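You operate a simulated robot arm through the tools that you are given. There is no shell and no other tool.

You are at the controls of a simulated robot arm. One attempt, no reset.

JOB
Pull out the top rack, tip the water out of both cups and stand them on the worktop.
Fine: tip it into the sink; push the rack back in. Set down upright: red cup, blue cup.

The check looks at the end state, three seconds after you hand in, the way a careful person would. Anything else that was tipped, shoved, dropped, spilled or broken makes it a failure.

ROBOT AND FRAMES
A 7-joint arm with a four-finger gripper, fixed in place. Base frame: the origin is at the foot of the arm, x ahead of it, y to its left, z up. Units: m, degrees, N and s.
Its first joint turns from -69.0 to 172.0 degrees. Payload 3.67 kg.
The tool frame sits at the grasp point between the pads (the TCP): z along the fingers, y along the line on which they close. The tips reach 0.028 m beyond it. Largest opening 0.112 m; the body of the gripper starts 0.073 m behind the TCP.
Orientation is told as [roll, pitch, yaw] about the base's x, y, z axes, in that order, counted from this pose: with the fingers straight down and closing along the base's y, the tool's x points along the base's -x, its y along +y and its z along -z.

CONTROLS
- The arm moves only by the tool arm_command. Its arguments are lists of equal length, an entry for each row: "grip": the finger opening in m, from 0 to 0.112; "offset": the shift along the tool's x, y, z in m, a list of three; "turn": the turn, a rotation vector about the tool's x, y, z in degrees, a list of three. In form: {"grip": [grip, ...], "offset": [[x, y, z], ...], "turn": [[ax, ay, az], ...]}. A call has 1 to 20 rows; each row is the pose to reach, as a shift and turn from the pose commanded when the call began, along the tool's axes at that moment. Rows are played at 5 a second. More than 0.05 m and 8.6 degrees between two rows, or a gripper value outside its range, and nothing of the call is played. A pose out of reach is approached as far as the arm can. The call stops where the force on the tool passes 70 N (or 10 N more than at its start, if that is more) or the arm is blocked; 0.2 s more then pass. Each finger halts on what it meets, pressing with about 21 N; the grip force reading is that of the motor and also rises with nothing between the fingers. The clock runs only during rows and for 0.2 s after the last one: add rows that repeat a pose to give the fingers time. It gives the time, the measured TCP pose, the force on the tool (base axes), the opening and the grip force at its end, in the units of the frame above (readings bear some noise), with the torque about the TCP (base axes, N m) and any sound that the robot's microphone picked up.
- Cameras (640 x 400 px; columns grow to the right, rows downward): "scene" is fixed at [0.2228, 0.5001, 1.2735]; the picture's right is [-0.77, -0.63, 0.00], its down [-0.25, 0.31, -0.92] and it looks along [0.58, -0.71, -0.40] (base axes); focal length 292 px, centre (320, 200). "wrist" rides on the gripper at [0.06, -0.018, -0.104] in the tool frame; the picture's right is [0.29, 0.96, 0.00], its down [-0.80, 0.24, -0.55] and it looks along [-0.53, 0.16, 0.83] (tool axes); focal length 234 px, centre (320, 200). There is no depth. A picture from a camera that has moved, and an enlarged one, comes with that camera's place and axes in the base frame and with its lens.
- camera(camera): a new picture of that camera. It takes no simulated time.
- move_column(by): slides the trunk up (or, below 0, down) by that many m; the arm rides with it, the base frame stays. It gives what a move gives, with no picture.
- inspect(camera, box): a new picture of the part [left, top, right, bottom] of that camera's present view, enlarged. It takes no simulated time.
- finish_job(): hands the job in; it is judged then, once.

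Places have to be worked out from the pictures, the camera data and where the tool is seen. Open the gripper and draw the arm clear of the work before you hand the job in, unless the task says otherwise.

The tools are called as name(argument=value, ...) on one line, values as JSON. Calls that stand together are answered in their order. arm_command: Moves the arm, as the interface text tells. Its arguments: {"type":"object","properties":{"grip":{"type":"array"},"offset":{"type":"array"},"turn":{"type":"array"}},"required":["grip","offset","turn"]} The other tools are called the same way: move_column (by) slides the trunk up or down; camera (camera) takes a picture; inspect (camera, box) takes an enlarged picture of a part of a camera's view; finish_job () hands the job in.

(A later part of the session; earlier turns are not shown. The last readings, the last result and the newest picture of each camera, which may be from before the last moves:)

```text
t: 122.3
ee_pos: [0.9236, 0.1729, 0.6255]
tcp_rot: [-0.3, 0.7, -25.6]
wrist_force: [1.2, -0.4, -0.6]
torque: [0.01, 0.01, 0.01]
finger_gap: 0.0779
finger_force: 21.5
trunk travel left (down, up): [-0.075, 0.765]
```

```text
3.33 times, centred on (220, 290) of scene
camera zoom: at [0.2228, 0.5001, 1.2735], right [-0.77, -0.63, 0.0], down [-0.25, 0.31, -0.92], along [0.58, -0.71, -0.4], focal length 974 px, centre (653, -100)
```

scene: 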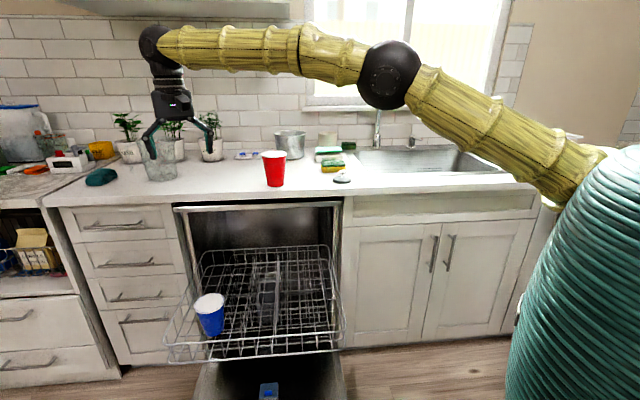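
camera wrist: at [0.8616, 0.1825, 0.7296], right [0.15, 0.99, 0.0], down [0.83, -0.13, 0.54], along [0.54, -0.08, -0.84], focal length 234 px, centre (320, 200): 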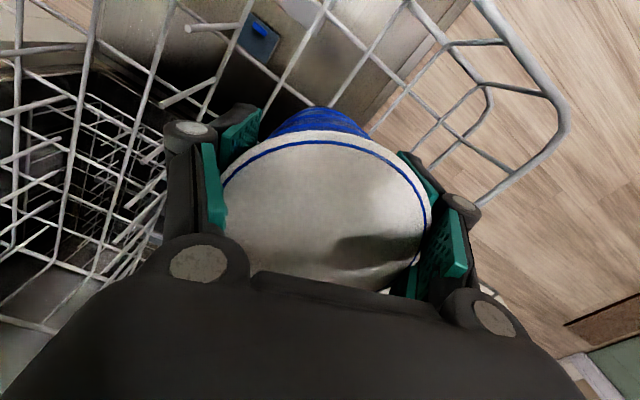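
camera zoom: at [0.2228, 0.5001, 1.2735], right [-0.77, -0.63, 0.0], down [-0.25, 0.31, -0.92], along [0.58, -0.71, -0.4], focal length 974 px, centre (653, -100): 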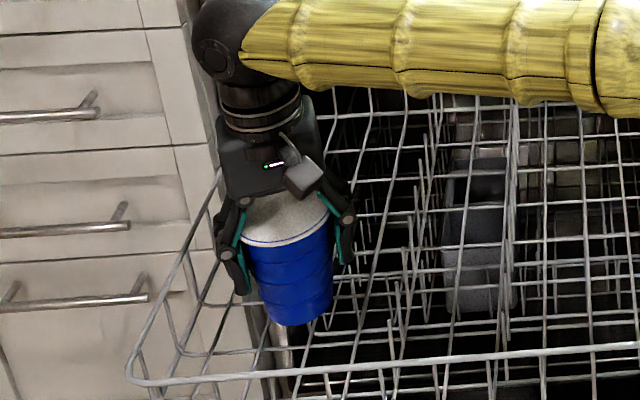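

Lifted level. Raise the trunk 0.30 m, then 0.17 m.

move_column(by=0.3)

move_column(by=0.17)

camera(camera="scene")

camera(camera="wrist")

```text
t: 125.3
ee_pos: [0.9233, 0.1715, 0.9289]
tcp_rot: [-0.1, 0.5, -25.5]
wrist_force: [-1.2, -0.2, -0.7]
torque: [-0.01, 0.01, 0.01]
finger_gap: 0.0781
finger_force: 20.8
trunk travel left (down, up): [-0.375, 0.465]
```

```text
t: 127.3
ee_pos: [0.9225, 0.1714, 1.0994]
tcp_rot: [0.0, 0.5, -25.7]
wrist_force: [-0.5, 0.7, -0.8]
torque: [0.01, 0.03, -0.02]
finger_gap: 0.078
finger_force: 20.5
trunk travel left (down, up): [-0.545, 0.295]
```

```text
taken
```

scene: 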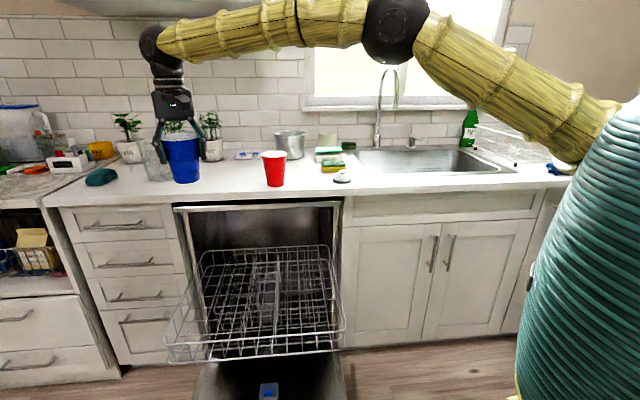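

```text
taken
camera wrist: at [0.8621, 0.1811, 1.2032], right [0.15, 0.99, 0.0], down [0.83, -0.13, 0.55], along [0.54, -0.08, -0.84], focal length 234 px, centre (320, 200)
```

wrist: 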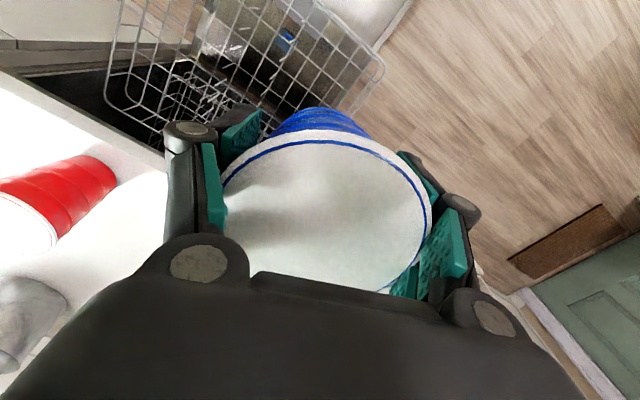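

Blue cup held level at z≈1.10. Carry it in front of the counter toward x≈0.72, y≈−0.05 with smooth speed, yawing to −32°.

arm_command(grip=[0.05, 0.05, 0.05, 0.05, 0.05, 0.05, 0.05, 0.05, 0.05, 0.05, 0.05, 0.05, 0.05, 0.05, 0.05, 0.05], offset=[[0.0013, -0.0043, 0], [0.0039, -0.0129, 0], [0.0078, -0.0258, 0], [0.0131, -0.0431, 0], [0.0191, -0.0632, 0], [0.0261, -0.0862, 0], [0.0335, -0.1106, 0], [0.0409, -0.135, 0], [0.0483, -0.1594, 0], [0.0557, -0.1838, 0], [0.0626, -0.2068, 0], [0.0687, -0.2269, 0], [0.0744, -0.2456, 0], [0.0792, -0.2614, 0], [0.0835, -0.2757, 0], [0.087, -0.2872, 0]], turn=[[0, 0, 0.1], [0, 0, 0.3], [0, 0, 0.6], [0, 0, 0.9], [0, 0, 1.4], [0, 0, 1.9], [0, 0, 2.4], [0, 0, 3], [0, 0, 3.5], [0, 0, 4], [0, 0, 4.5], [0, 0, 5], [0, 0, 5.4], [0, 0, 5.7], [0, 0, 6], [0, 0, 6.3]])

camera(camera="wrist")

```text
t: 130.7
ee_pos: [0.7182, -0.0442, 1.1014]
tcp_rot: [-0.4, 0.2, -31.2]
wrist_force: [-0.2, -0.2, -1.3]
torque: [0.04, 0.03, 0.0]
finger_gap: 0.0779
finger_force: 21.2
trunk travel left (down, up): [-0.545, 0.295]
```

```text
taken
camera wrist: at [0.6574, -0.0268, 1.2051], right [0.25, 0.97, -0.01], down [0.81, -0.21, 0.55], along [0.53, -0.14, -0.83], focal length 234 px, centre (320, 200)
```

wrist: 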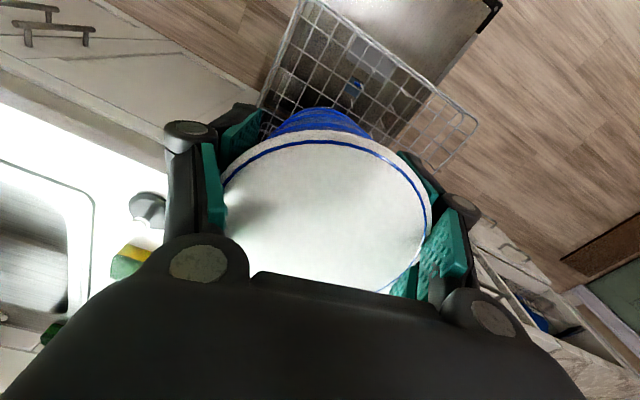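

Still level. Next stretch along x≈0.72–0.77 to beside the sink, yaw to −38°.

arm_command(grip=[0.05, 0.05, 0.05, 0.05, 0.05, 0.05, 0.05, 0.05, 0.05, 0.05, 0.05, 0.05, 0.05, 0.05, 0.05, 0.05, 0.05, 0.05, 0.05, 0.05], offset=[[-0.0024, -0.0029, 0], [-0.0073, -0.0088, 0], [-0.0145, -0.0176, 0], [-0.0254, -0.0307, 0], [-0.0387, -0.0468, 0], [-0.0533, -0.0644, 0], [-0.069, -0.0834, 0], [-0.0847, -0.1024, 0], [-0.1005, -0.1214, 0], [-0.1162, -0.1404, 0], [-0.1319, -0.1594, 0], [-0.1477, -0.1784, 0], [-0.1634, -0.1974, 0], [-0.1779, -0.215, 0], [-0.1925, -0.2325, 0], [-0.2058, -0.2486, 0], [-0.2179, -0.2633, 0], [-0.2276, -0.275, 0], [-0.236, -0.2852, 0], [-0.2421, -0.2925, 0]], turn=[[0, 0, 0.1], [0, 0, 0.2], [0, 0, 0.4], [0, 0, 0.7], [0, 0, 1.1], [0, 0, 1.5], [0, 0, 1.9], [0, 0, 2.3], [0, 0, 2.7], [0, 0, 3.2], [0, 0, 3.6], [0, 0, 4], [0, 0, 4.5], [0, 0, 4.9], [0, 0, 5.2], [0, 0, 5.6], [0, 0, 5.9], [0, 0, 6.2], [0, 0, 6.4], [0, 0, 6.6]])

camera(camera="wrist")

camera(camera="scene")

```text
t: 134.9
ee_pos: [0.7724, -0.4203, 1.1031]
tcp_rot: [-0.4, 0.0, -37.9]
wrist_force: [-1.4, 1.1, -0.7]
torque: [-0.02, -0.01, 0.02]
finger_gap: 0.0779
finger_force: 21.1
trunk travel left (down, up): [-0.545, 0.295]
```

```text
taken
camera wrist: at [0.7145, -0.3967, 1.2065], right [0.36, 0.93, -0.01], down [0.78, -0.3, 0.55], along [0.51, -0.2, -0.83], focal length 234 px, centre (320, 200)
```

wrist: 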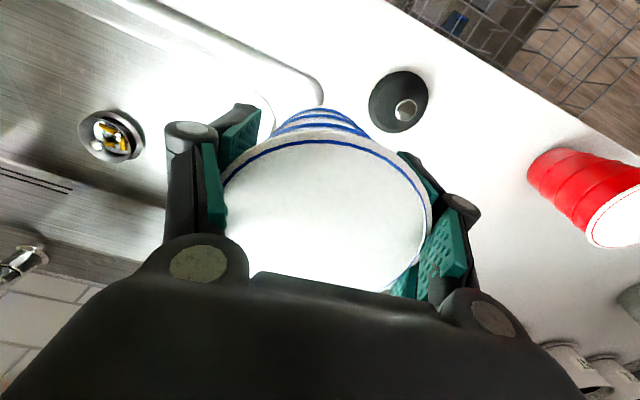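

```text
taken
```

scene: 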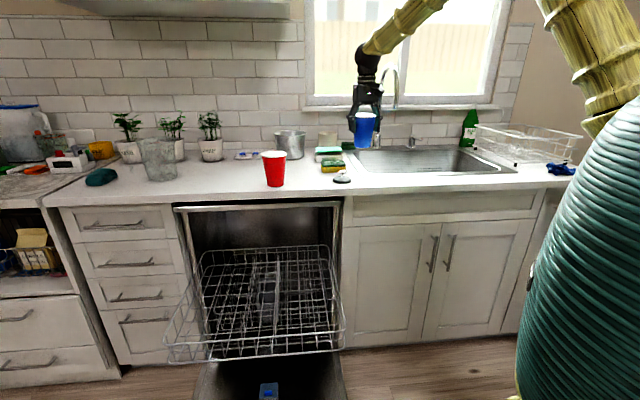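

Final stretch to over the basin (n≈0.96, t≈0.14).

arm_command(grip=[0.05, 0.05, 0.05, 0.05, 0.05, 0.05, 0.05, 0.05, 0.05, 0.05, 0.05, 0.05, 0.05], offset=[[-0.002, -0.0024, 0], [-0.0071, -0.0086, 0], [-0.0142, -0.0171, 0], [-0.0233, -0.0281, 0], [-0.0334, -0.0403, 0], [-0.0445, -0.0538, 0], [-0.0557, -0.0672, 0], [-0.0668, -0.0807, 0], [-0.0769, -0.0929, 0], [-0.086, -0.1039, 0], [-0.0931, -0.1124, 0], [-0.0982, -0.1185, 0], [-0.1012, -0.1222, 0]], turn=[[0, 0, 0], [0, 0, 0], [0, 0, 0], [0, 0, 0], [0, 0, 0], [0, 0, 0], [0, 0, 0], [0, 0, 0], [0, 0, 0], [0, 0, 0], [0, 0, 0], [0, 0, 0], [0, 0, 0]])

camera(camera="wrist")

inspect(camera="scene", box=[320, 50, 540, 200])

```text
t: 137.7
ee_pos: [0.7786, -0.5781, 1.1036]
tcp_rot: [-0.4, 0.0, -38.0]
wrist_force: [-0.3, -0.3, -1.2]
torque: [0.04, 0.02, -0.03]
finger_gap: 0.0779
finger_force: 21.2
trunk travel left (down, up): [-0.545, 0.295]
```

```text
taken
camera wrist: at [0.7203, -0.5545, 1.2078], right [0.36, 0.93, -0.01], down [0.78, -0.3, 0.55], along [0.51, -0.2, -0.83], focal length 234 px, centre (320, 200)
```

wrist: 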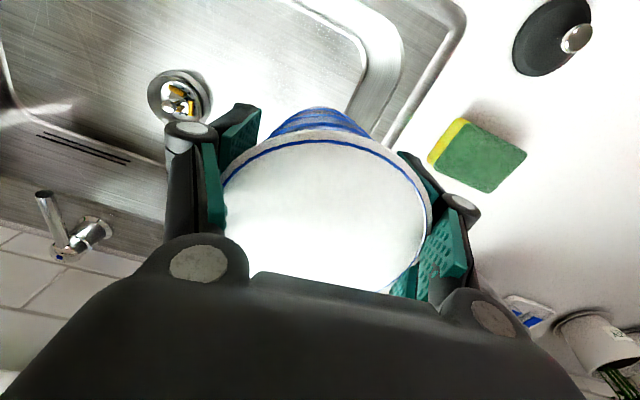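

```text
2.67 times, centred on (430, 125) of scene
camera zoom: at [0.2228, 0.5001, 1.2735], right [-0.77, -0.63, 0.0], down [-0.25, 0.31, -0.92], along [0.58, -0.71, -0.4], focal length 779 px, centre (27, 400)
```

zoom: 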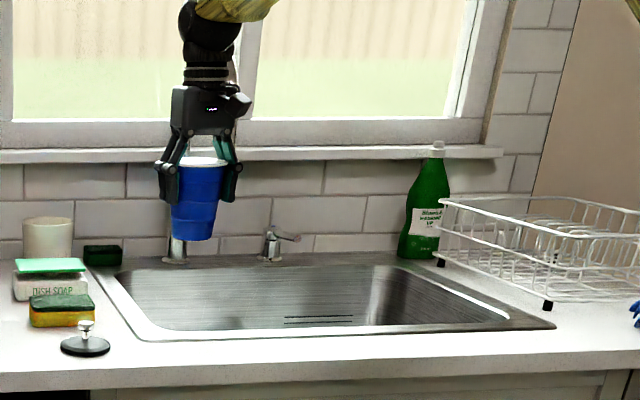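

In place. Tip slowly to 60°, drifting 2 cm outward, as with the red one.

arm_command(grip=[0.05, 0.05, 0.05, 0.05, 0.05, 0.05, 0.05, 0.05, 0.05, 0.05, 0.05, 0.05, 0.05, 0.05, 0.05], offset=[[-0.0013, -0.0002, 0], [-0.0027, -0.0003, 0], [-0.004, -0.0005, 0], [-0.0053, -0.0006, 0], [-0.0066, -0.0008, 0], [-0.008, -0.001, 0], [-0.0093, -0.0011, 0], [-0.0106, -0.0013, 0], [-0.0119, -0.0014, 0], [-0.0133, -0.0016, 0], [-0.0146, -0.0018, 0], [-0.0159, -0.0019, 0], [-0.0172, -0.0021, 0], [-0.0186, -0.0022, 0], [-0.0199, -0.0024, 0]], turn=[[0, -4, 0], [0, -8, 0], [0, -12, 0], [0, -16, 0], [0, -20, 0], [0, -24, 0], [0, -28, 0], [0, -32, 0], [0, -36, 0], [0, -40, 0], [0, -44, 0], [0, -48, 0], [0, -52, 0], [0, -56, 0], [0, -60, 0]])

inspect(camera="scene", box=[320, 50, 540, 200])

```text
t: 140.9
ee_pos: [0.794, -0.5923, 1.104]
tcp_rot: [-0.9, -60.0, -37.2]
wrist_force: [-0.1, 0.2, -1.0]
torque: [0.03, 0.03, -0.02]
finger_gap: 0.0775
finger_force: 20.6
trunk travel left (down, up): [-0.545, 0.295]
```

```text
2.67 times, centred on (430, 125) of scene
camera zoom: at [0.2228, 0.5001, 1.2735], right [-0.77, -0.63, 0.0], down [-0.25, 0.31, -0.92], along [0.58, -0.71, -0.4], focal length 779 px, centre (27, 400)
```

zoom: 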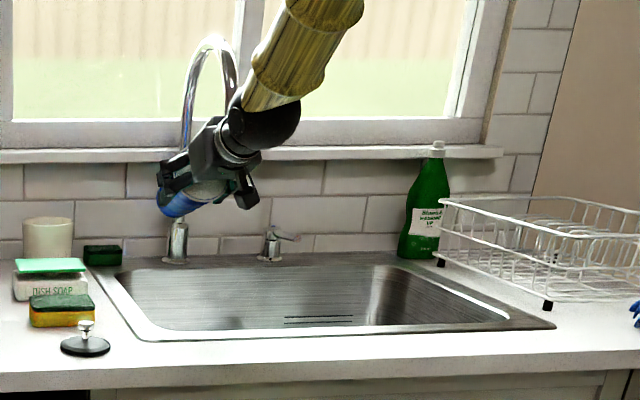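

Same as before; continue slowly to ~118° and hold.

arm_command(grip=[0.05, 0.05, 0.05, 0.05, 0.05, 0.05, 0.05, 0.05, 0.05, 0.05, 0.05, 0.05, 0.05, 0.05, 0.05, 0.05, 0.05, 0.05], offset=[[-0.001, 0, -0.0006], [-0.002, 0, -0.0012], [-0.003, 0, -0.0017], [-0.004, 0, -0.0023], [-0.005, 0, -0.0029], [-0.006, 0, -0.0035], [-0.007, 0, -0.004], [-0.008, 0, -0.0046], [-0.009, 0, -0.0052], [-0.01, 0, -0.0058], [-0.011, 0, -0.0064], [-0.012, 0, -0.007], [-0.013, 0, -0.0075], [-0.013, 0, -0.0075], [-0.013, 0, -0.0075], [-0.013, 0, -0.0075], [-0.013, 0, -0.0075], [-0.013, 0, -0.0075]], turn=[[0, -4, 0], [0, -8, 0], [0, -12, 0], [0, -16, 0], [0, -20, 0], [0, -24, 0], [0, -28, 0], [0, -32, 0], [0, -36, 0], [0, -40, 0], [0, -44, 0], [0, -48, 0], [0, -52, 0], [0, -56, 0], [0, -58, 0], [0, -58, 0], [0, -58, 0], [0, -58, 0]])

inspect(camera="scene", box=[320, 50, 540, 200])

camera(camera="wrist")

```text
t: 144.7
ee_pos: [0.7919, -0.5918, 1.1192]
tcp_rot: [-179.1, -62.0, 141.3]
wrist_force: [0.1, 0.0, 0.1]
torque: [-0.02, -0.01, 0.03]
finger_gap: 0.0771
finger_force: 21.5
trunk travel left (down, up): [-0.545, 0.295]
```

```text
2.67 times, centred on (430, 125) of scene
camera zoom: at [0.2228, 0.5001, 1.2735], right [-0.77, -0.63, 0.0], down [-0.25, 0.31, -0.92], along [0.58, -0.71, -0.4], focal length 779 px, centre (27, 400)
```

zoom: 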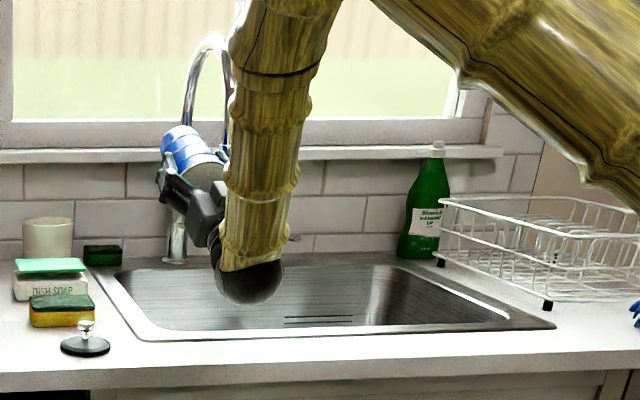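

```text
taken
camera wrist: at [0.7299, -0.5671, 1.0173], right [0.69, 0.67, -0.26], down [-0.53, 0.72, 0.44], along [0.49, -0.17, 0.86], focal length 234 px, centre (320, 200)
```

wrist: 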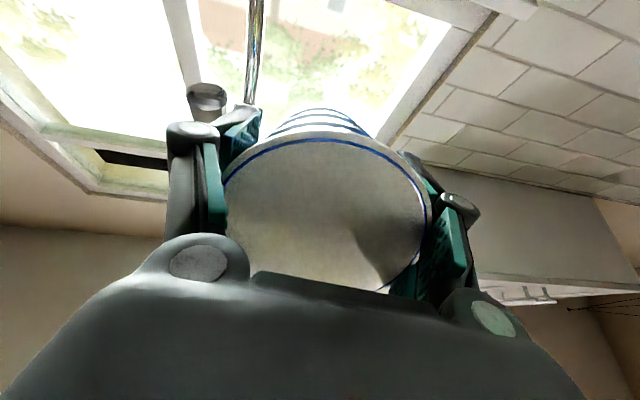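

Tipped to ~118° over the basin with no contact. Tilt a touch further and hold ~2 s to drain fully.

arm_command(grip=[0.05, 0.05, 0.05, 0.05, 0.05, 0.05, 0.05, 0.05, 0.05, 0.05, 0.05, 0.05], offset=[[0, 0, 0], [0, 0, 0], [0, 0, 0], [0, 0, 0], [0, 0, 0], [0, 0, 0], [0, 0, 0], [0, 0, 0], [0, 0, 0], [0, 0, 0], [0, 0, 0], [0, 0, 0]], turn=[[0, -3, 0], [0, -6, 0], [0, -6, 0], [0, -6, 0], [0, -6, 0], [0, -6, 0], [0, -6, 0], [0, -6, 0], [0, -6, 0], [0, -6, 0], [0, -6, 0], [0, -6, 0]])

```text
t: 147.3
ee_pos: [0.791, -0.5916, 1.1195]
tcp_rot: [-179.3, -56.0, 141.4]
wrist_force: [0.2, -0.3, 0.2]
torque: [0.01, -0.01, 0.03]
finger_gap: 0.0767
finger_force: 21.1
trunk travel left (down, up): [-0.545, 0.295]
```

Held long enough. Rotate back upright along the reverse path.

arm_command(grip=[0.05, 0.05, 0.05, 0.05, 0.05, 0.05, 0.05, 0.05, 0.05, 0.05, 0.05, 0.05, 0.05, 0.05, 0.05, 0.05], offset=[[0, 0, 0], [0, 0, 0], [0, 0, 0], [0, 0, 0], [0, 0, 0], [0, 0, 0], [0, 0, 0], [0, 0, 0], [-0.0006, 0, -0.0042], [-0.0011, 0, -0.0083], [-0.0017, 0, -0.0125], [-0.0022, 0, -0.0167], [-0.0028, 0, -0.0208], [-0.0033, 0, -0.025], [-0.0039, 0, -0.0291], [-0.0044, 0, -0.0333]], turn=[[0, 7.8, 0], [0, 15.5, 0], [0, 23.3, 0], [0, 31, 0], [0, 38.8, 0], [0, 46.6, 0], [0, 54.3, 0], [0, 62.1, 0], [0, 69.9, 0], [0, 77.6, 0], [0, 85.4, 0], [0, 93.1, 0], [0, 100.9, 0], [0, 108.7, 0], [0, 116.4, 0], [0, 124, 0]])

inspect(camera="scene", box=[220, 50, 440, 200])

camera(camera="wrist")

```text
t: 150.7
ee_pos: [0.7686, -0.5741, 1.1026]
tcp_rot: [-0.5, 0.2, -37.9]
wrist_force: [-1.0, -0.2, 0.0]
torque: [0.03, -0.03, 0.03]
finger_gap: 0.0769
finger_force: 20.9
trunk travel left (down, up): [-0.545, 0.295]
```

```text
2.67 times, centred on (330, 125) of scene
camera zoom: at [0.2228, 0.5001, 1.2735], right [-0.77, -0.63, 0.0], down [-0.25, 0.31, -0.92], along [0.58, -0.71, -0.4], focal length 779 px, centre (293, 400)
```

zoom: 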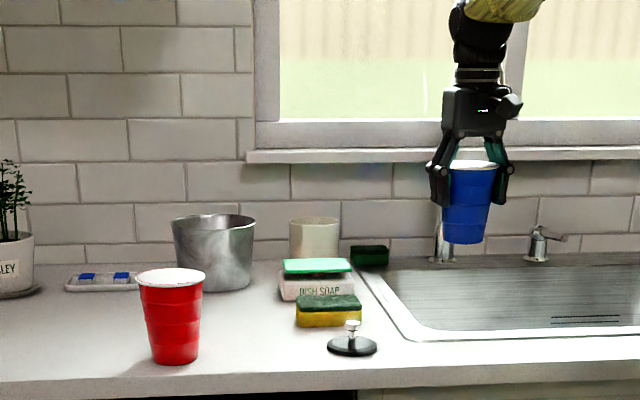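

```text
taken
camera wrist: at [0.7112, -0.5512, 1.2064], right [0.36, 0.93, -0.01], down [0.78, -0.3, 0.55], along [0.51, -0.2, -0.84], focal length 234 px, centre (320, 200)
```

wrist: 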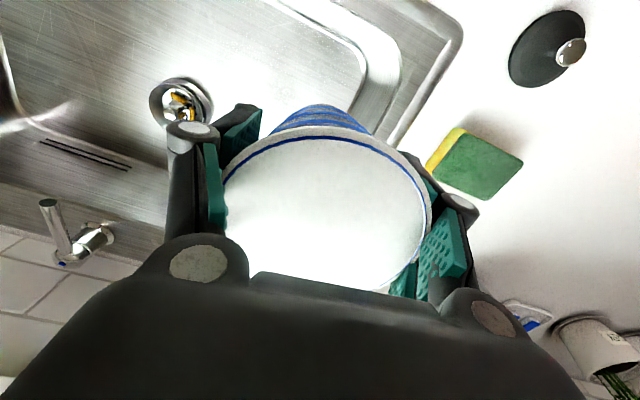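

Blue cup upright and emptied. Carry it to the worktop at n≈0.80, t≈0.44 (between the stopper and the red cup).

arm_command(grip=[0.05, 0.05, 0.05, 0.05, 0.05, 0.05, 0.05, 0.05, 0.05, 0.05, 0.05, 0.05, 0.05], offset=[[0.0028, 0.008, 0], [0.0083, 0.0239, 0], [0.0166, 0.0478, 0], [0.0266, 0.0764, 0], [0.0366, 0.1051, 0], [0.0465, 0.1338, 0], [0.0565, 0.1624, 0], [0.0665, 0.1911, 0], [0.0765, 0.2198, 0], [0.0864, 0.2484, 0], [0.0964, 0.2771, 0], [0.1053, 0.3026, 0], [0.1108, 0.3185, 0]], turn=[[0, 0, 0], [0, 0, 0], [0, 0, 0], [0, 0, 0], [0, 0, 0], [0, 0, 0], [0, 0, 0], [0, 0, 0], [0, 0, 0], [0, 0, 0], [0, 0, 0], [0, 0, 0], [0, 0, 0]])

inspect(camera="scene", box=[220, 90, 380, 210])

camera(camera="wrist")

```text
t: 153.5
ee_pos: [0.8757, -0.2532, 1.1016]
tcp_rot: [-0.4, 0.0, -38.0]
wrist_force: [0.2, 0.3, 0.1]
torque: [-0.01, -0.02, -0.02]
finger_gap: 0.0767
finger_force: 21.0
trunk travel left (down, up): [-0.545, 0.295]
```

```text
3.33 times, centred on (300, 150) of scene
camera zoom: at [0.2228, 0.5001, 1.2735], right [-0.77, -0.63, 0.0], down [-0.25, 0.31, -0.92], along [0.58, -0.71, -0.4], focal length 974 px, centre (387, 367)
```

zoom: 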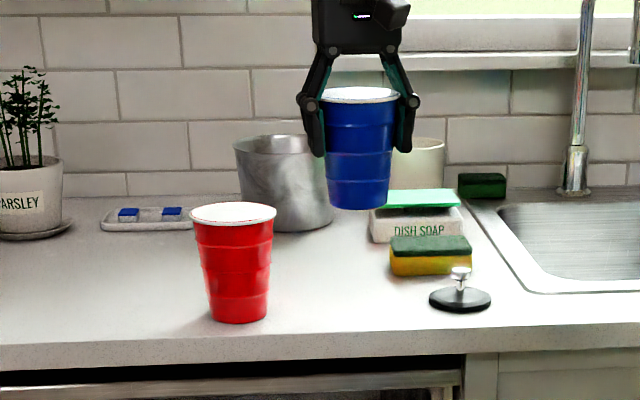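

```text
taken
camera wrist: at [0.818, -0.23, 1.2058], right [0.36, 0.93, -0.01], down [0.78, -0.3, 0.55], along [0.51, -0.21, -0.83], focal length 234 px, centre (320, 200)
```

wrist: 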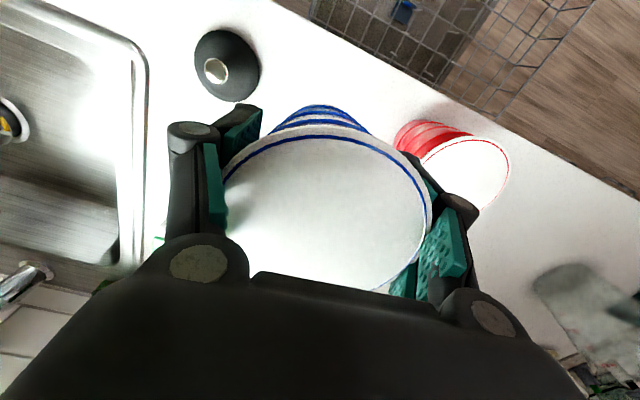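

Clear gap between stopper (t≈0.33) and red cup (t≈0.567). Shift 6 mm right and descend 8 cm.

arm_command(grip=[0.05, 0.05, 0.05, 0.05, 0.05, 0.05], offset=[[0.0007, -0.006, 0.01], [0.0007, -0.006, 0.027], [0.0007, -0.006, 0.045], [0.0007, -0.006, 0.063], [0.0007, -0.006, 0.075], [0.0007, -0.006, 0.08]], turn=[[0, 0, 0], [0, 0, 0], [0, 0, 0], [0, 0, 0], [0, 0, 0], [0, 0, 0]])

inspect(camera="scene", box=[220, 90, 380, 210])

```text
t: 154.9
ee_pos: [0.8715, -0.2586, 1.0224]
tcp_rot: [-0.4, 0.0, -37.9]
wrist_force: [-0.3, 0.0, -0.4]
torque: [0.0, 0.02, -0.01]
finger_gap: 0.0765
finger_force: 21.2
trunk travel left (down, up): [-0.545, 0.295]
```

```text
3.33 times, centred on (300, 150) of scene
camera zoom: at [0.2228, 0.5001, 1.2735], right [-0.77, -0.63, 0.0], down [-0.25, 0.31, -0.92], along [0.58, -0.71, -0.4], focal length 974 px, centre (387, 367)
```

zoom: 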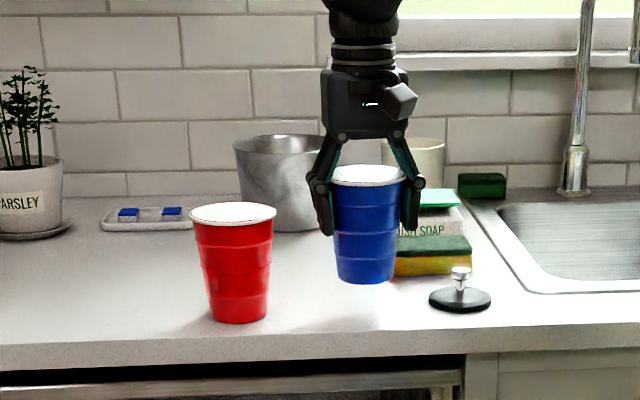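

About 3.5 cm to go and clear of neighbours. Final fine descent to contact.

arm_command(grip=[0.05, 0.05, 0.05, 0.05, 0.05, 0.05, 0.05], offset=[[0, 0, 0.008], [0, 0, 0.016], [0, 0, 0.022], [0, 0, 0.027], [0, 0, 0.031], [0, 0, 0.034], [0, 0, 0.0355]], turn=[[0, 0, 0], [0, 0, 0], [0, 0, 0], [0, 0, 0], [0, 0, 0], [0, 0, 0], [0, 0, 0]])

inspect(camera="scene", box=[220, 90, 380, 210])

```text
t: 156.5
ee_pos: [0.8727, -0.2589, 0.9876]
tcp_rot: [-0.4, -0.1, -38.0]
wrist_force: [0.9, -0.9, 6.9]
torque: [0.04, 0.08, 0.01]
finger_gap: 0.0764
finger_force: 20.8
trunk travel left (down, up): [-0.545, 0.295]
```

```text
3.33 times, centred on (300, 150) of scene
camera zoom: at [0.2228, 0.5001, 1.2735], right [-0.77, -0.63, 0.0], down [-0.25, 0.31, -0.92], along [0.58, -0.71, -0.4], focal length 974 px, centre (387, 367)
```

zoom: 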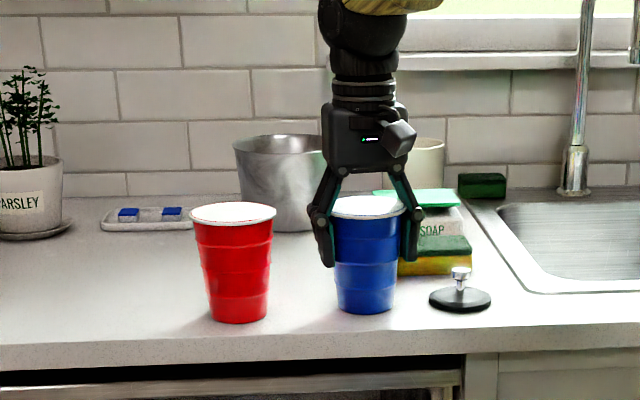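

Contact at 7 N: the blue cup stands on the worktop. Ease up 0.8 mm and open gently to 9.5 cm.

arm_command(grip=[0.06, 0.07, 0.077, 0.08, 0.084, 0.088, 0.092, 0.095, 0.095], offset=[[0, 0, -0.0008], [0, 0, -0.0008], [0, 0, -0.0008], [0, 0, -0.0008], [0, 0, -0.0008], [0, 0, -0.0008], [0, 0, -0.0008], [0, 0, -0.0008], [0, 0, -0.0008]], turn=[[0, 0, 0], [0, 0, 0], [0, 0, 0], [0, 0, 0], [0, 0, 0], [0, 0, 0], [0, 0, 0], [0, 0, 0], [0, 0, 0]])

inspect(camera="scene", box=[220, 90, 380, 210])

camera(camera="wrist")

```text
t: 158.5
ee_pos: [0.8723, -0.2588, 0.9871]
tcp_rot: [-0.4, 0.2, -38.0]
wrist_force: [0.2, 0.2, -0.3]
torque: [0.02, 0.0, 0.0]
finger_gap: 0.095
finger_force: 0.0
trunk travel left (down, up): [-0.545, 0.295]
```

```text
3.33 times, centred on (300, 150) of scene
camera zoom: at [0.2228, 0.5001, 1.2735], right [-0.77, -0.63, 0.0], down [-0.25, 0.31, -0.92], along [0.58, -0.71, -0.4], focal length 974 px, centre (387, 367)
```

zoom: 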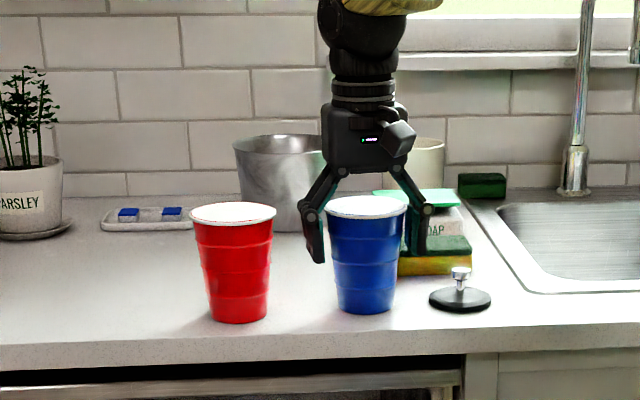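

```text
taken
camera wrist: at [0.814, -0.2353, 1.091], right [0.36, 0.93, -0.01], down [0.78, -0.3, 0.55], along [0.51, -0.2, -0.83], focal length 234 px, centre (320, 200)
```

wrist: 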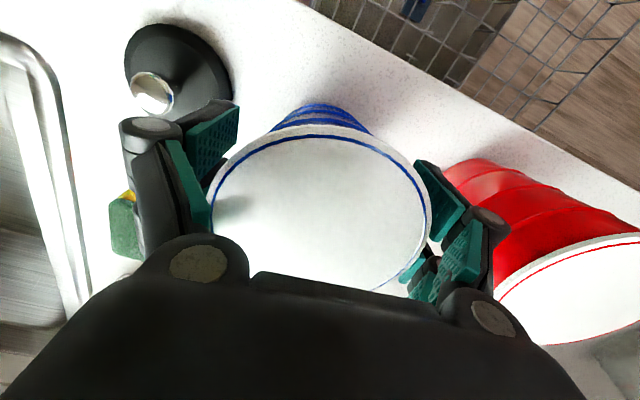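

Released with no contact on its neighbours. Lift straight up 14 cm.

arm_command(grip=[0.095, 0.095, 0.095, 0.095, 0.095, 0.095], offset=[[0, 0, -0.01], [0, 0, -0.03], [0, 0, -0.06], [0, 0, -0.09], [0, 0, -0.12], [0, 0, -0.14]], turn=[[0, 0, 0], [0, 0, 0], [0, 0, 0], [0, 0, 0], [0, 0, 0], [0, 0, 0]])

camera(camera="scene")

```text
t: 159.9
ee_pos: [0.8717, -0.2585, 1.1291]
tcp_rot: [-0.3, -0.1, -38.0]
wrist_force: [-0.2, -0.1, 0.2]
torque: [-0.03, 0.0, 0.03]
finger_gap: 0.0949
finger_force: 0.0
trunk travel left (down, up): [-0.545, 0.295]
```

```text
taken
```

scene: 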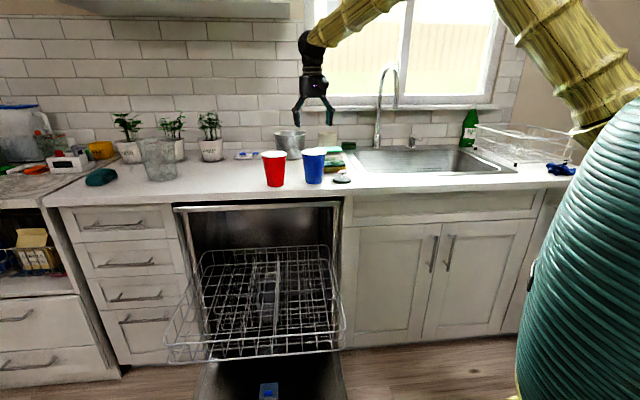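

Both cups stand on the worktop. Now the rack: move back in front of the dishwasher at height, closing the fingers and yawing to +20°.

arm_command(grip=[0.09, 0.08, 0.07, 0.06, 0.05, 0.04, 0.03, 0.02, 0.0, 0.0], offset=[[0.018, 0.01, -0.01], [0.0567, 0.0315, -0.01], [0.0945, 0.0525, -0.01], [0.1323, 0.0735, -0.01], [0.1701, 0.0946, -0.01], [0.2079, 0.1156, -0.01], [0.2457, 0.1366, -0.01], [0.2835, 0.1576, -0.01], [0.3213, 0.1786, -0.01], [0.3402, 0.1891, -0.01]], turn=[[0, 0, -2], [0, 0, -8], [0, 0, -14.5], [0, 0, -21], [0, 0, -27.5], [0, 0, -34], [0, 0, -40.5], [0, 0, -47], [0, 0, -53.5], [0, 0, -58]])

camera(camera="scene")

```text
t: 162.1
ee_pos: [0.7207, 0.099, 1.1365]
tcp_rot: [-0.2, 0.5, 20.1]
wrist_force: [0.1, 0.1, 0.5]
torque: [-0.02, 0.0, 0.02]
finger_gap: 0.0
finger_force: 21.2
trunk travel left (down, up): [-0.545, 0.295]
```

```text
taken
```

scene: 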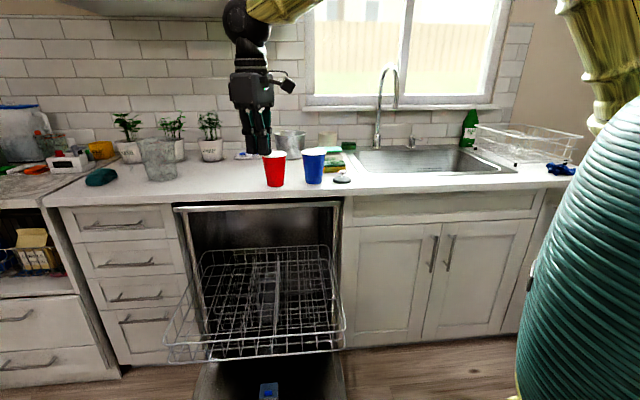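

In front of the dishwasher, fingers closed. Lower the trunk 0.38 m (stays above the rack).

move_column(by=-0.38)

```text
t: 165.7
ee_pos: [0.7207, 0.0999, 0.7548]
tcp_rot: [-0.2, 0.4, 20.0]
wrist_force: [1.1, 0.3, 0.2]
torque: [0.0, 0.0, 0.0]
finger_gap: 0.0
finger_force: 21.1
trunk travel left (down, up): [-0.165, 0.675]
```

Tilt the fingers 50° outward and back off to in front of the rack's front rail (n≈0.36), still above it.

arm_command(grip=[0, 0, 0, 0, 0, 0, 0], offset=[[0.001, 0.012, 0], [0.002, 0.024, 0], [0.003, 0.036, 0], [0.004, 0.048, 0], [0.005, 0.06, 0], [0.0058, 0.072, 0], [0.0064, 0.0842, 0]], turn=[[0, -7.2, 0], [0, -14.4, 0], [0, -21.6, 0], [0, -28.8, 0], [0, -36, 0], [0, -43, 0], [0, -50, 0]])

camera(camera="scene")

camera(camera="wrist")

```text
t: 167.5
ee_pos: [0.6959, 0.1568, 0.7085]
tcp_rot: [3.3, -40.4, 16.3]
wrist_force: [0.4, -0.2, 0.4]
torque: [-0.01, 0.0, 0.02]
finger_gap: 0.0001
finger_force: 20.9
out of reach, approached as far as the arm can: row 7
trunk travel left (down, up): [-0.165, 0.675]
stopped in row 7: the arm was blocked; the commanded pose is now the measured one
```

```text
taken
```

scene: 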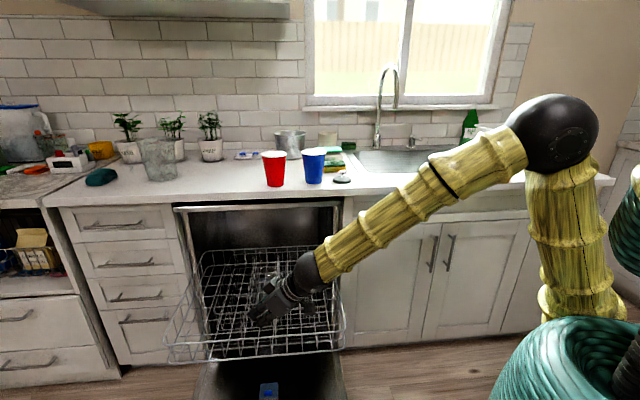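

```text
taken
camera wrist: at [0.5952, 0.1029, 0.746], right [-0.51, 0.85, -0.14], down [0.17, 0.27, 0.95], along [0.84, 0.46, -0.28], focal length 234 px, centre (320, 200)
```

wrist: 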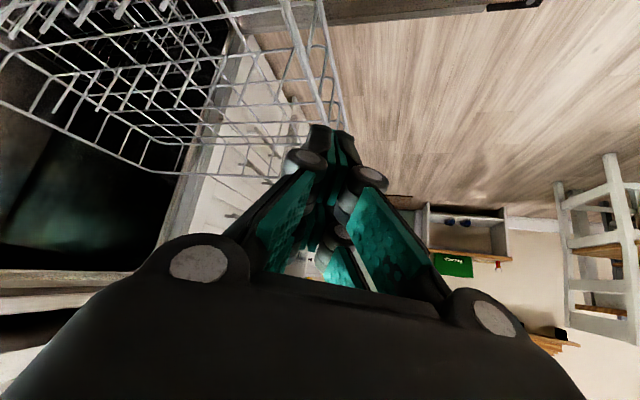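

The arm can't fold further back with more tilt, but this pose (tilt ~40°) is just in front of the rail and usable. Lower the trunk 0.125 m so the fingers are at rail height, in front of it.

move_column(by=-0.122)

inspect(camera="scene", box=[150, 220, 360, 380])

camera(camera="wrist")

```text
t: 169.1
ee_pos: [0.6971, 0.1583, 0.5852]
tcp_rot: [3.3, -40.5, 16.4]
wrist_force: [-0.2, -0.8, 0.2]
torque: [0.02, 0.0, 0.05]
finger_gap: 0.0001
finger_force: 21.0
trunk travel left (down, up): [-0.043, 0.797]
```

```text
2.50 times, centred on (255, 300) of scene
camera zoom: at [0.2228, 0.5001, 1.2735], right [-0.77, -0.63, 0.0], down [-0.25, 0.31, -0.92], along [0.58, -0.71, -0.4], focal length 730 px, centre (482, -50)
```

zoom: 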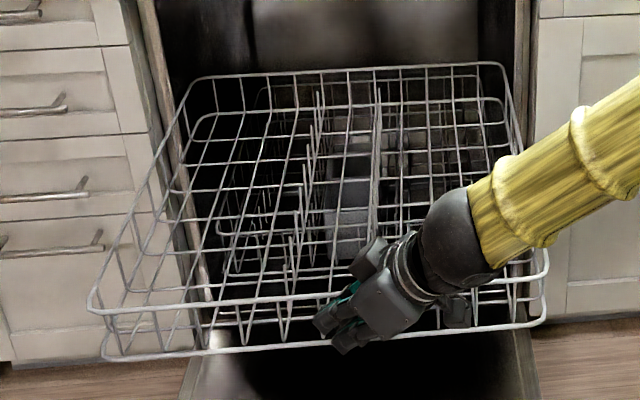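

```text
taken
camera wrist: at [0.595, 0.1033, 0.6239], right [-0.51, 0.85, -0.15], down [0.17, 0.27, 0.95], along [0.84, 0.46, -0.28], focal length 234 px, centre (320, 200)
```

wrist: 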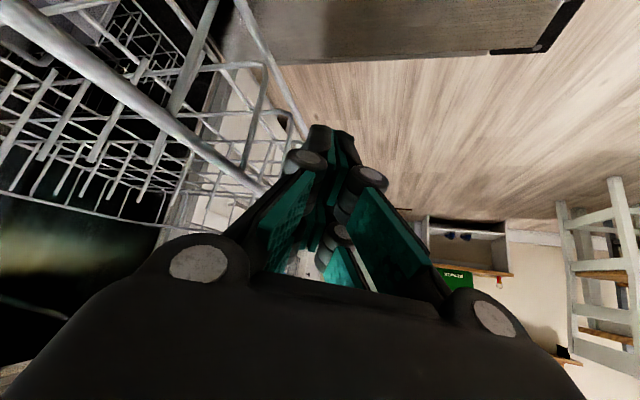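

Fingers are in front of both front rails at z≈0.585. Push inward (+n) gently, 20 cm in this stretch.

arm_command(grip=[0, 0, 0, 0, 0, 0, 0, 0, 0, 0, 0, 0], offset=[[-0.0037, -0.0089, 0.0026], [-0.0092, -0.0224, 0.0065], [-0.0146, -0.0358, 0.0104], [-0.0201, -0.0492, 0.0143], [-0.0256, -0.0626, 0.0182], [-0.0311, -0.076, 0.0221], [-0.0384, -0.0939, 0.0273], [-0.0458, -0.1118, 0.0325], [-0.0531, -0.1296, 0.0377], [-0.0604, -0.1475, 0.0429], [-0.0677, -0.1654, 0.0481], [-0.0732, -0.1788, 0.052]], turn=[[0, 0, 0], [0, 0, 0], [0, 0, 0], [0, 0, 0], [0, 0, 0], [0, 0, 0], [0, 0, 0], [0, 0, 0], [0, 0, 0], [0, 0, 0], [0, 0, 0], [0, 0, 0]])

inspect(camera="scene", box=[150, 200, 360, 350])

camera(camera="wrist")

```text
t: 171.7
ee_pos: [0.838, 0.017, 0.5841]
tcp_rot: [3.1, -40.5, 16.6]
wrist_force: [-0.3, 0.9, 0.3]
torque: [-0.01, 0.02, -0.01]
finger_gap: 0.0
finger_force: 20.7
trunk travel left (down, up): [-0.043, 0.797]
```

```text
2.67 times, centred on (255, 275) of scene
camera zoom: at [0.2228, 0.5001, 1.2735], right [-0.77, -0.63, 0.0], down [-0.25, 0.31, -0.92], along [0.58, -0.71, -0.4], focal length 779 px, centre (493, 0)
```

zoom: 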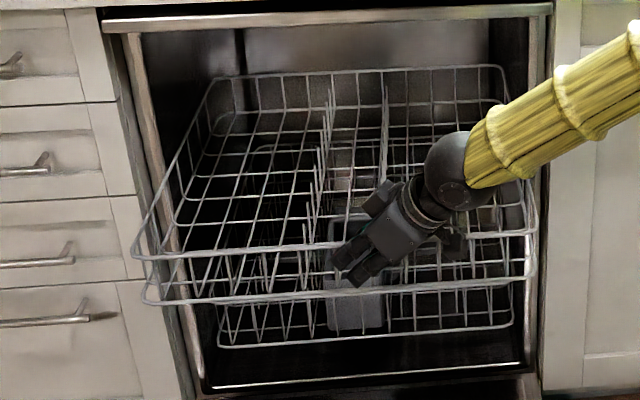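

```text
taken
camera wrist: at [0.7367, -0.0376, 0.6239], right [-0.51, 0.84, -0.15], down [0.17, 0.27, 0.95], along [0.84, 0.46, -0.28], focal length 234 px, centre (320, 200)
```

wrist: 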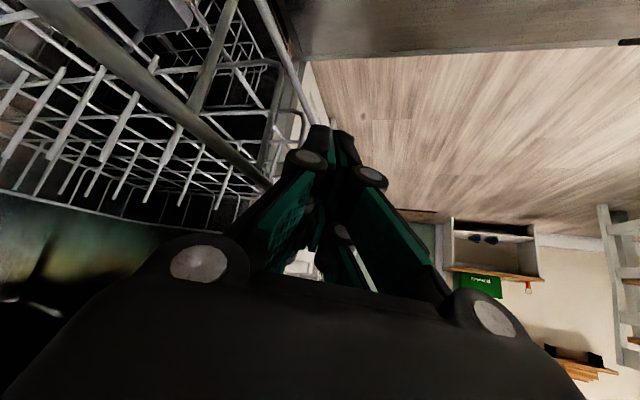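

The rack slides in easily (force ≈0), rail now at n≈0.615. Push another 21 cm while turning the tool to yaw 0/tilt 50 to keep the wrist clear of the counter.

arm_command(grip=[0, 0, 0, 0, 0, 0, 0, 0, 0, 0, 0, 0], offset=[[-0.0066, -0.0161, 0.0047], [-0.0132, -0.0322, 0.0094], [-0.0198, -0.0483, 0.014], [-0.0264, -0.0644, 0.0187], [-0.0329, -0.0805, 0.0234], [-0.0395, -0.0966, 0.0281], [-0.0461, -0.1126, 0.0328], [-0.0527, -0.1287, 0.0374], [-0.0593, -0.1448, 0.0421], [-0.0659, -0.1609, 0.0468], [-0.0725, -0.177, 0.0515], [-0.0791, -0.1931, 0.0562]], turn=[[1.2, -0.8, 0.9], [2.5, -1.7, 1.9], [3.7, -2.5, 2.8], [5, -3.3, 3.7], [6.2, -4.1, 4.7], [7.5, -5, 5.6], [8.7, -5.8, 6.5], [9.9, -6.6, 7.5], [11.2, -7.4, 8.4], [12.4, -8.3, 9.3], [13.7, -9.1, 10.3], [14.9, -9.9, 11.2]])

inspect(camera="scene", box=[170, 190, 360, 320])

camera(camera="wrist")

```text
t: 174.3
ee_pos: [0.993, -0.1369, 0.5868]
tcp_rot: [-0.4, -50.2, 0.3]
wrist_force: [0.6, 1.3, 0.4]
torque: [0.02, 0.01, 0.0]
finger_gap: 0.0001
finger_force: 20.6
trunk travel left (down, up): [-0.043, 0.797]
```

```text
3.08 times, centred on (265, 255) of scene
camera zoom: at [0.2228, 0.5001, 1.2735], right [-0.77, -0.63, 0.0], down [-0.25, 0.31, -0.92], along [0.58, -0.71, -0.4], focal length 899 px, centre (489, 31)
```

zoom: 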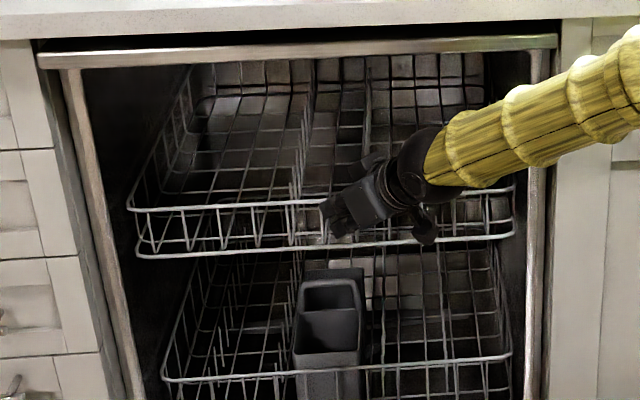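

```text
taken
camera wrist: at [0.873, -0.1539, 0.6069], right [-0.19, 0.96, -0.23], down [0.08, 0.24, 0.97], along [0.98, 0.16, -0.13], focal length 234 px, centre (320, 200)
```

wrist: 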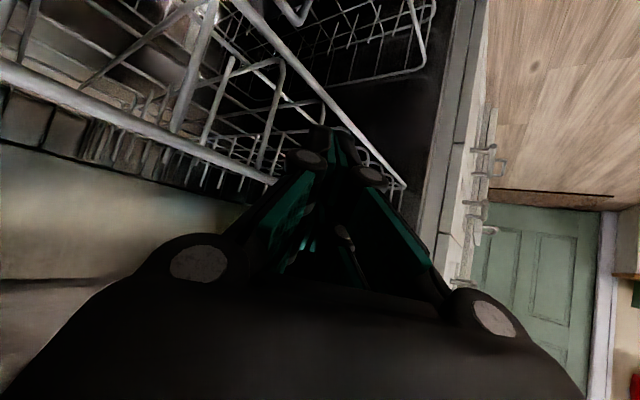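

The rack is almost fully in (rail within ~5 mm of its original place). Nudge in small steps and feel for the stop.

arm_command(grip=[0, 0, 0, 0], offset=[[-0.0009, -0.0014, 0.0011], [-0.0018, -0.0028, 0.0022], [-0.0027, -0.0042, 0.0032], [-0.0036, -0.0057, 0.0043]], turn=[[0, 0, 0], [0, 0, 0], [0, 0, 0], [0, 0, 0]])

inspect(camera="scene", box=[190, 200, 350, 280])

```text
t: 175.3
ee_pos: [0.9963, -0.1406, 0.5857]
tcp_rot: [-0.4, -50.2, 0.4]
wrist_force: [-0.3, -0.2, 0.6]
torque: [-0.01, -0.04, 0.03]
finger_gap: 0.0
finger_force: 21.5
trunk travel left (down, up): [-0.043, 0.797]
```

```text
4.00 times, centred on (270, 240) of scene
camera zoom: at [0.2228, 0.5001, 1.2735], right [-0.77, -0.63, 0.0], down [-0.25, 0.31, -0.92], along [0.58, -0.71, -0.4], focal length 1168 px, centre (520, 40)
```

zoom: 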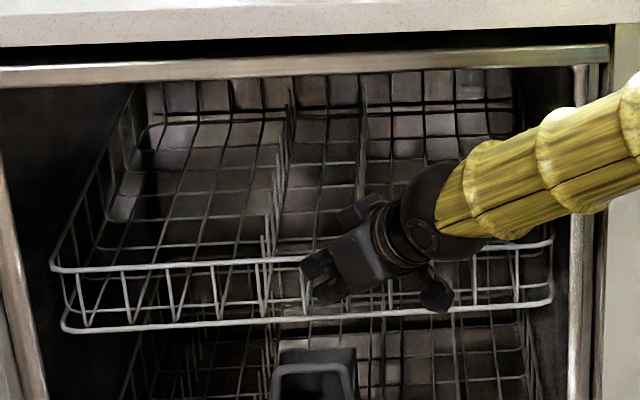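

Compared with the very first picture at the same zoom, the rail ends now coincide. One more 8 mm nudge to make sure it is seated at the stop.

arm_command(grip=[0, 0, 0, 0], offset=[[-0.0009, -0.0014, 0.0011], [-0.0018, -0.0028, 0.0022], [-0.0027, -0.0042, 0.0032], [-0.0036, -0.0057, 0.0043]], turn=[[0, 0, 0], [0, 0, 0], [0, 0, 0], [0, 0, 0]])

inspect(camera="scene", box=[190, 200, 350, 280])

camera(camera="wrist")

```text
t: 176.3
ee_pos: [1.0002, -0.1428, 0.5863]
tcp_rot: [-0.5, -50.1, 0.6]
wrist_force: [-44.9, 29.1, 2.5]
torque: [-0.08, -0.14, 0.51]
finger_gap: 0.0
finger_force: 21.0
trunk travel left (down, up): [-0.043, 0.797]
```

```text
4.00 times, centred on (270, 240) of scene
camera zoom: at [0.2228, 0.5001, 1.2735], right [-0.77, -0.63, 0.0], down [-0.25, 0.31, -0.92], along [0.58, -0.71, -0.4], focal length 1168 px, centre (520, 40)
```

zoom: 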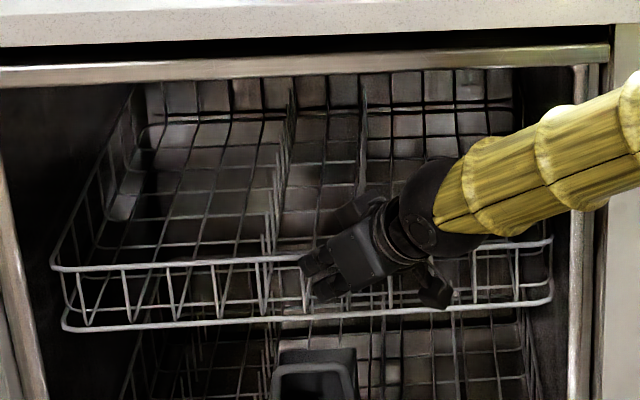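

```text
taken
camera wrist: at [0.8817, -0.1614, 0.6075], right [-0.19, 0.96, -0.23], down [0.08, 0.25, 0.97], along [0.98, 0.16, -0.13], focal length 234 px, centre (320, 200)
```

wrist: 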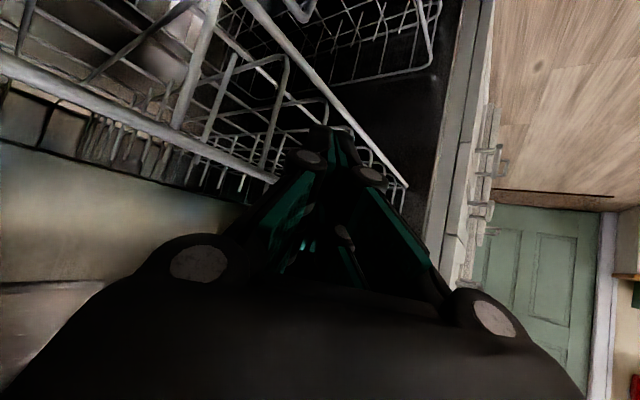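

Firm stop felt (~52 N): rack fully home. Retreat straight out (−n) slowly and check the rack stays.

arm_command(grip=[0, 0, 0, 0, 0, 0, 0], offset=[[0.0014, 0.0021, -0.0016], [0.0032, 0.0049, -0.0038], [0.0068, 0.0106, -0.0081], [0.0114, 0.0177, -0.0135], [0.0182, 0.0283, -0.0217], [0.0273, 0.0424, -0.0325], [0.0364, 0.0566, -0.0433]], turn=[[0, 0, 0], [0, 0, 0], [0, 0, 0], [0, 0, 0], [0, 0, 0], [0, 0, 0], [0, 0, 0]])

inspect(camera="scene", box=[190, 200, 350, 280])

```text
t: 177.9
ee_pos: [0.9462, -0.0903, 0.5855]
tcp_rot: [-0.4, -50.2, 0.3]
wrist_force: [-1.1, -0.3, 0.3]
torque: [0.0, -0.01, -0.02]
finger_gap: 0.0001
finger_force: 21.4
trunk travel left (down, up): [-0.043, 0.797]
```

```text
4.00 times, centred on (270, 240) of scene
camera zoom: at [0.2228, 0.5001, 1.2735], right [-0.77, -0.63, 0.0], down [-0.25, 0.31, -0.92], along [0.58, -0.71, -0.4], focal length 1168 px, centre (520, 40)
```

zoom: 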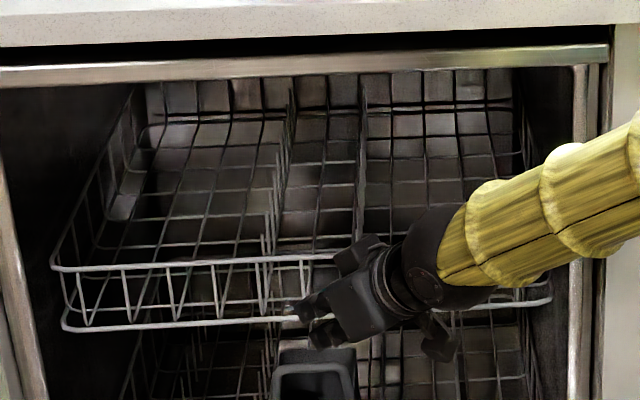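

Rack stays fully in. Retreat another 13 cm, then raise.

arm_command(grip=[0, 0, 0, 0, 0], offset=[[0.0118, 0.0184, -0.0141], [0.0236, 0.0368, -0.0282], [0.0355, 0.0552, -0.0423], [0.0473, 0.0735, -0.0563], [0.0591, 0.0919, -0.0704]], turn=[[0, 0, 0], [0, 0, 0], [0, 0, 0], [0, 0, 0], [0, 0, 0]])

camera(camera="scene")

```text
t: 179.3
ee_pos: [0.8644, -0.0443, 0.6015]
tcp_rot: [9.1, -49.3, -10.1]
wrist_force: [0.3, 0.1, 1.1]
torque: [0.02, -0.02, -0.03]
finger_gap: 0.0
finger_force: 21.3
trunk travel left (down, up): [-0.043, 0.797]
stopped in row 5: the arm was blocked; the commanded pose is now the measured one
```

```text
taken
```

scene: 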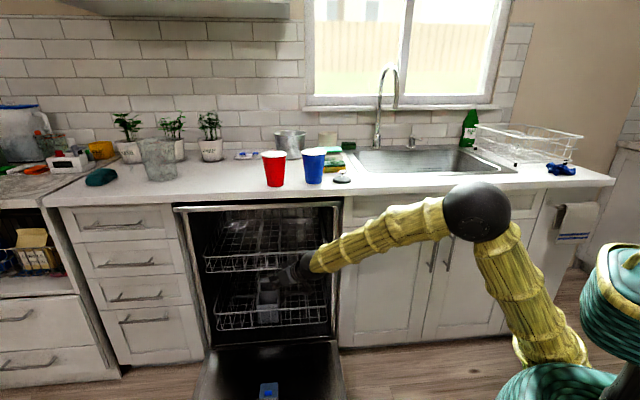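

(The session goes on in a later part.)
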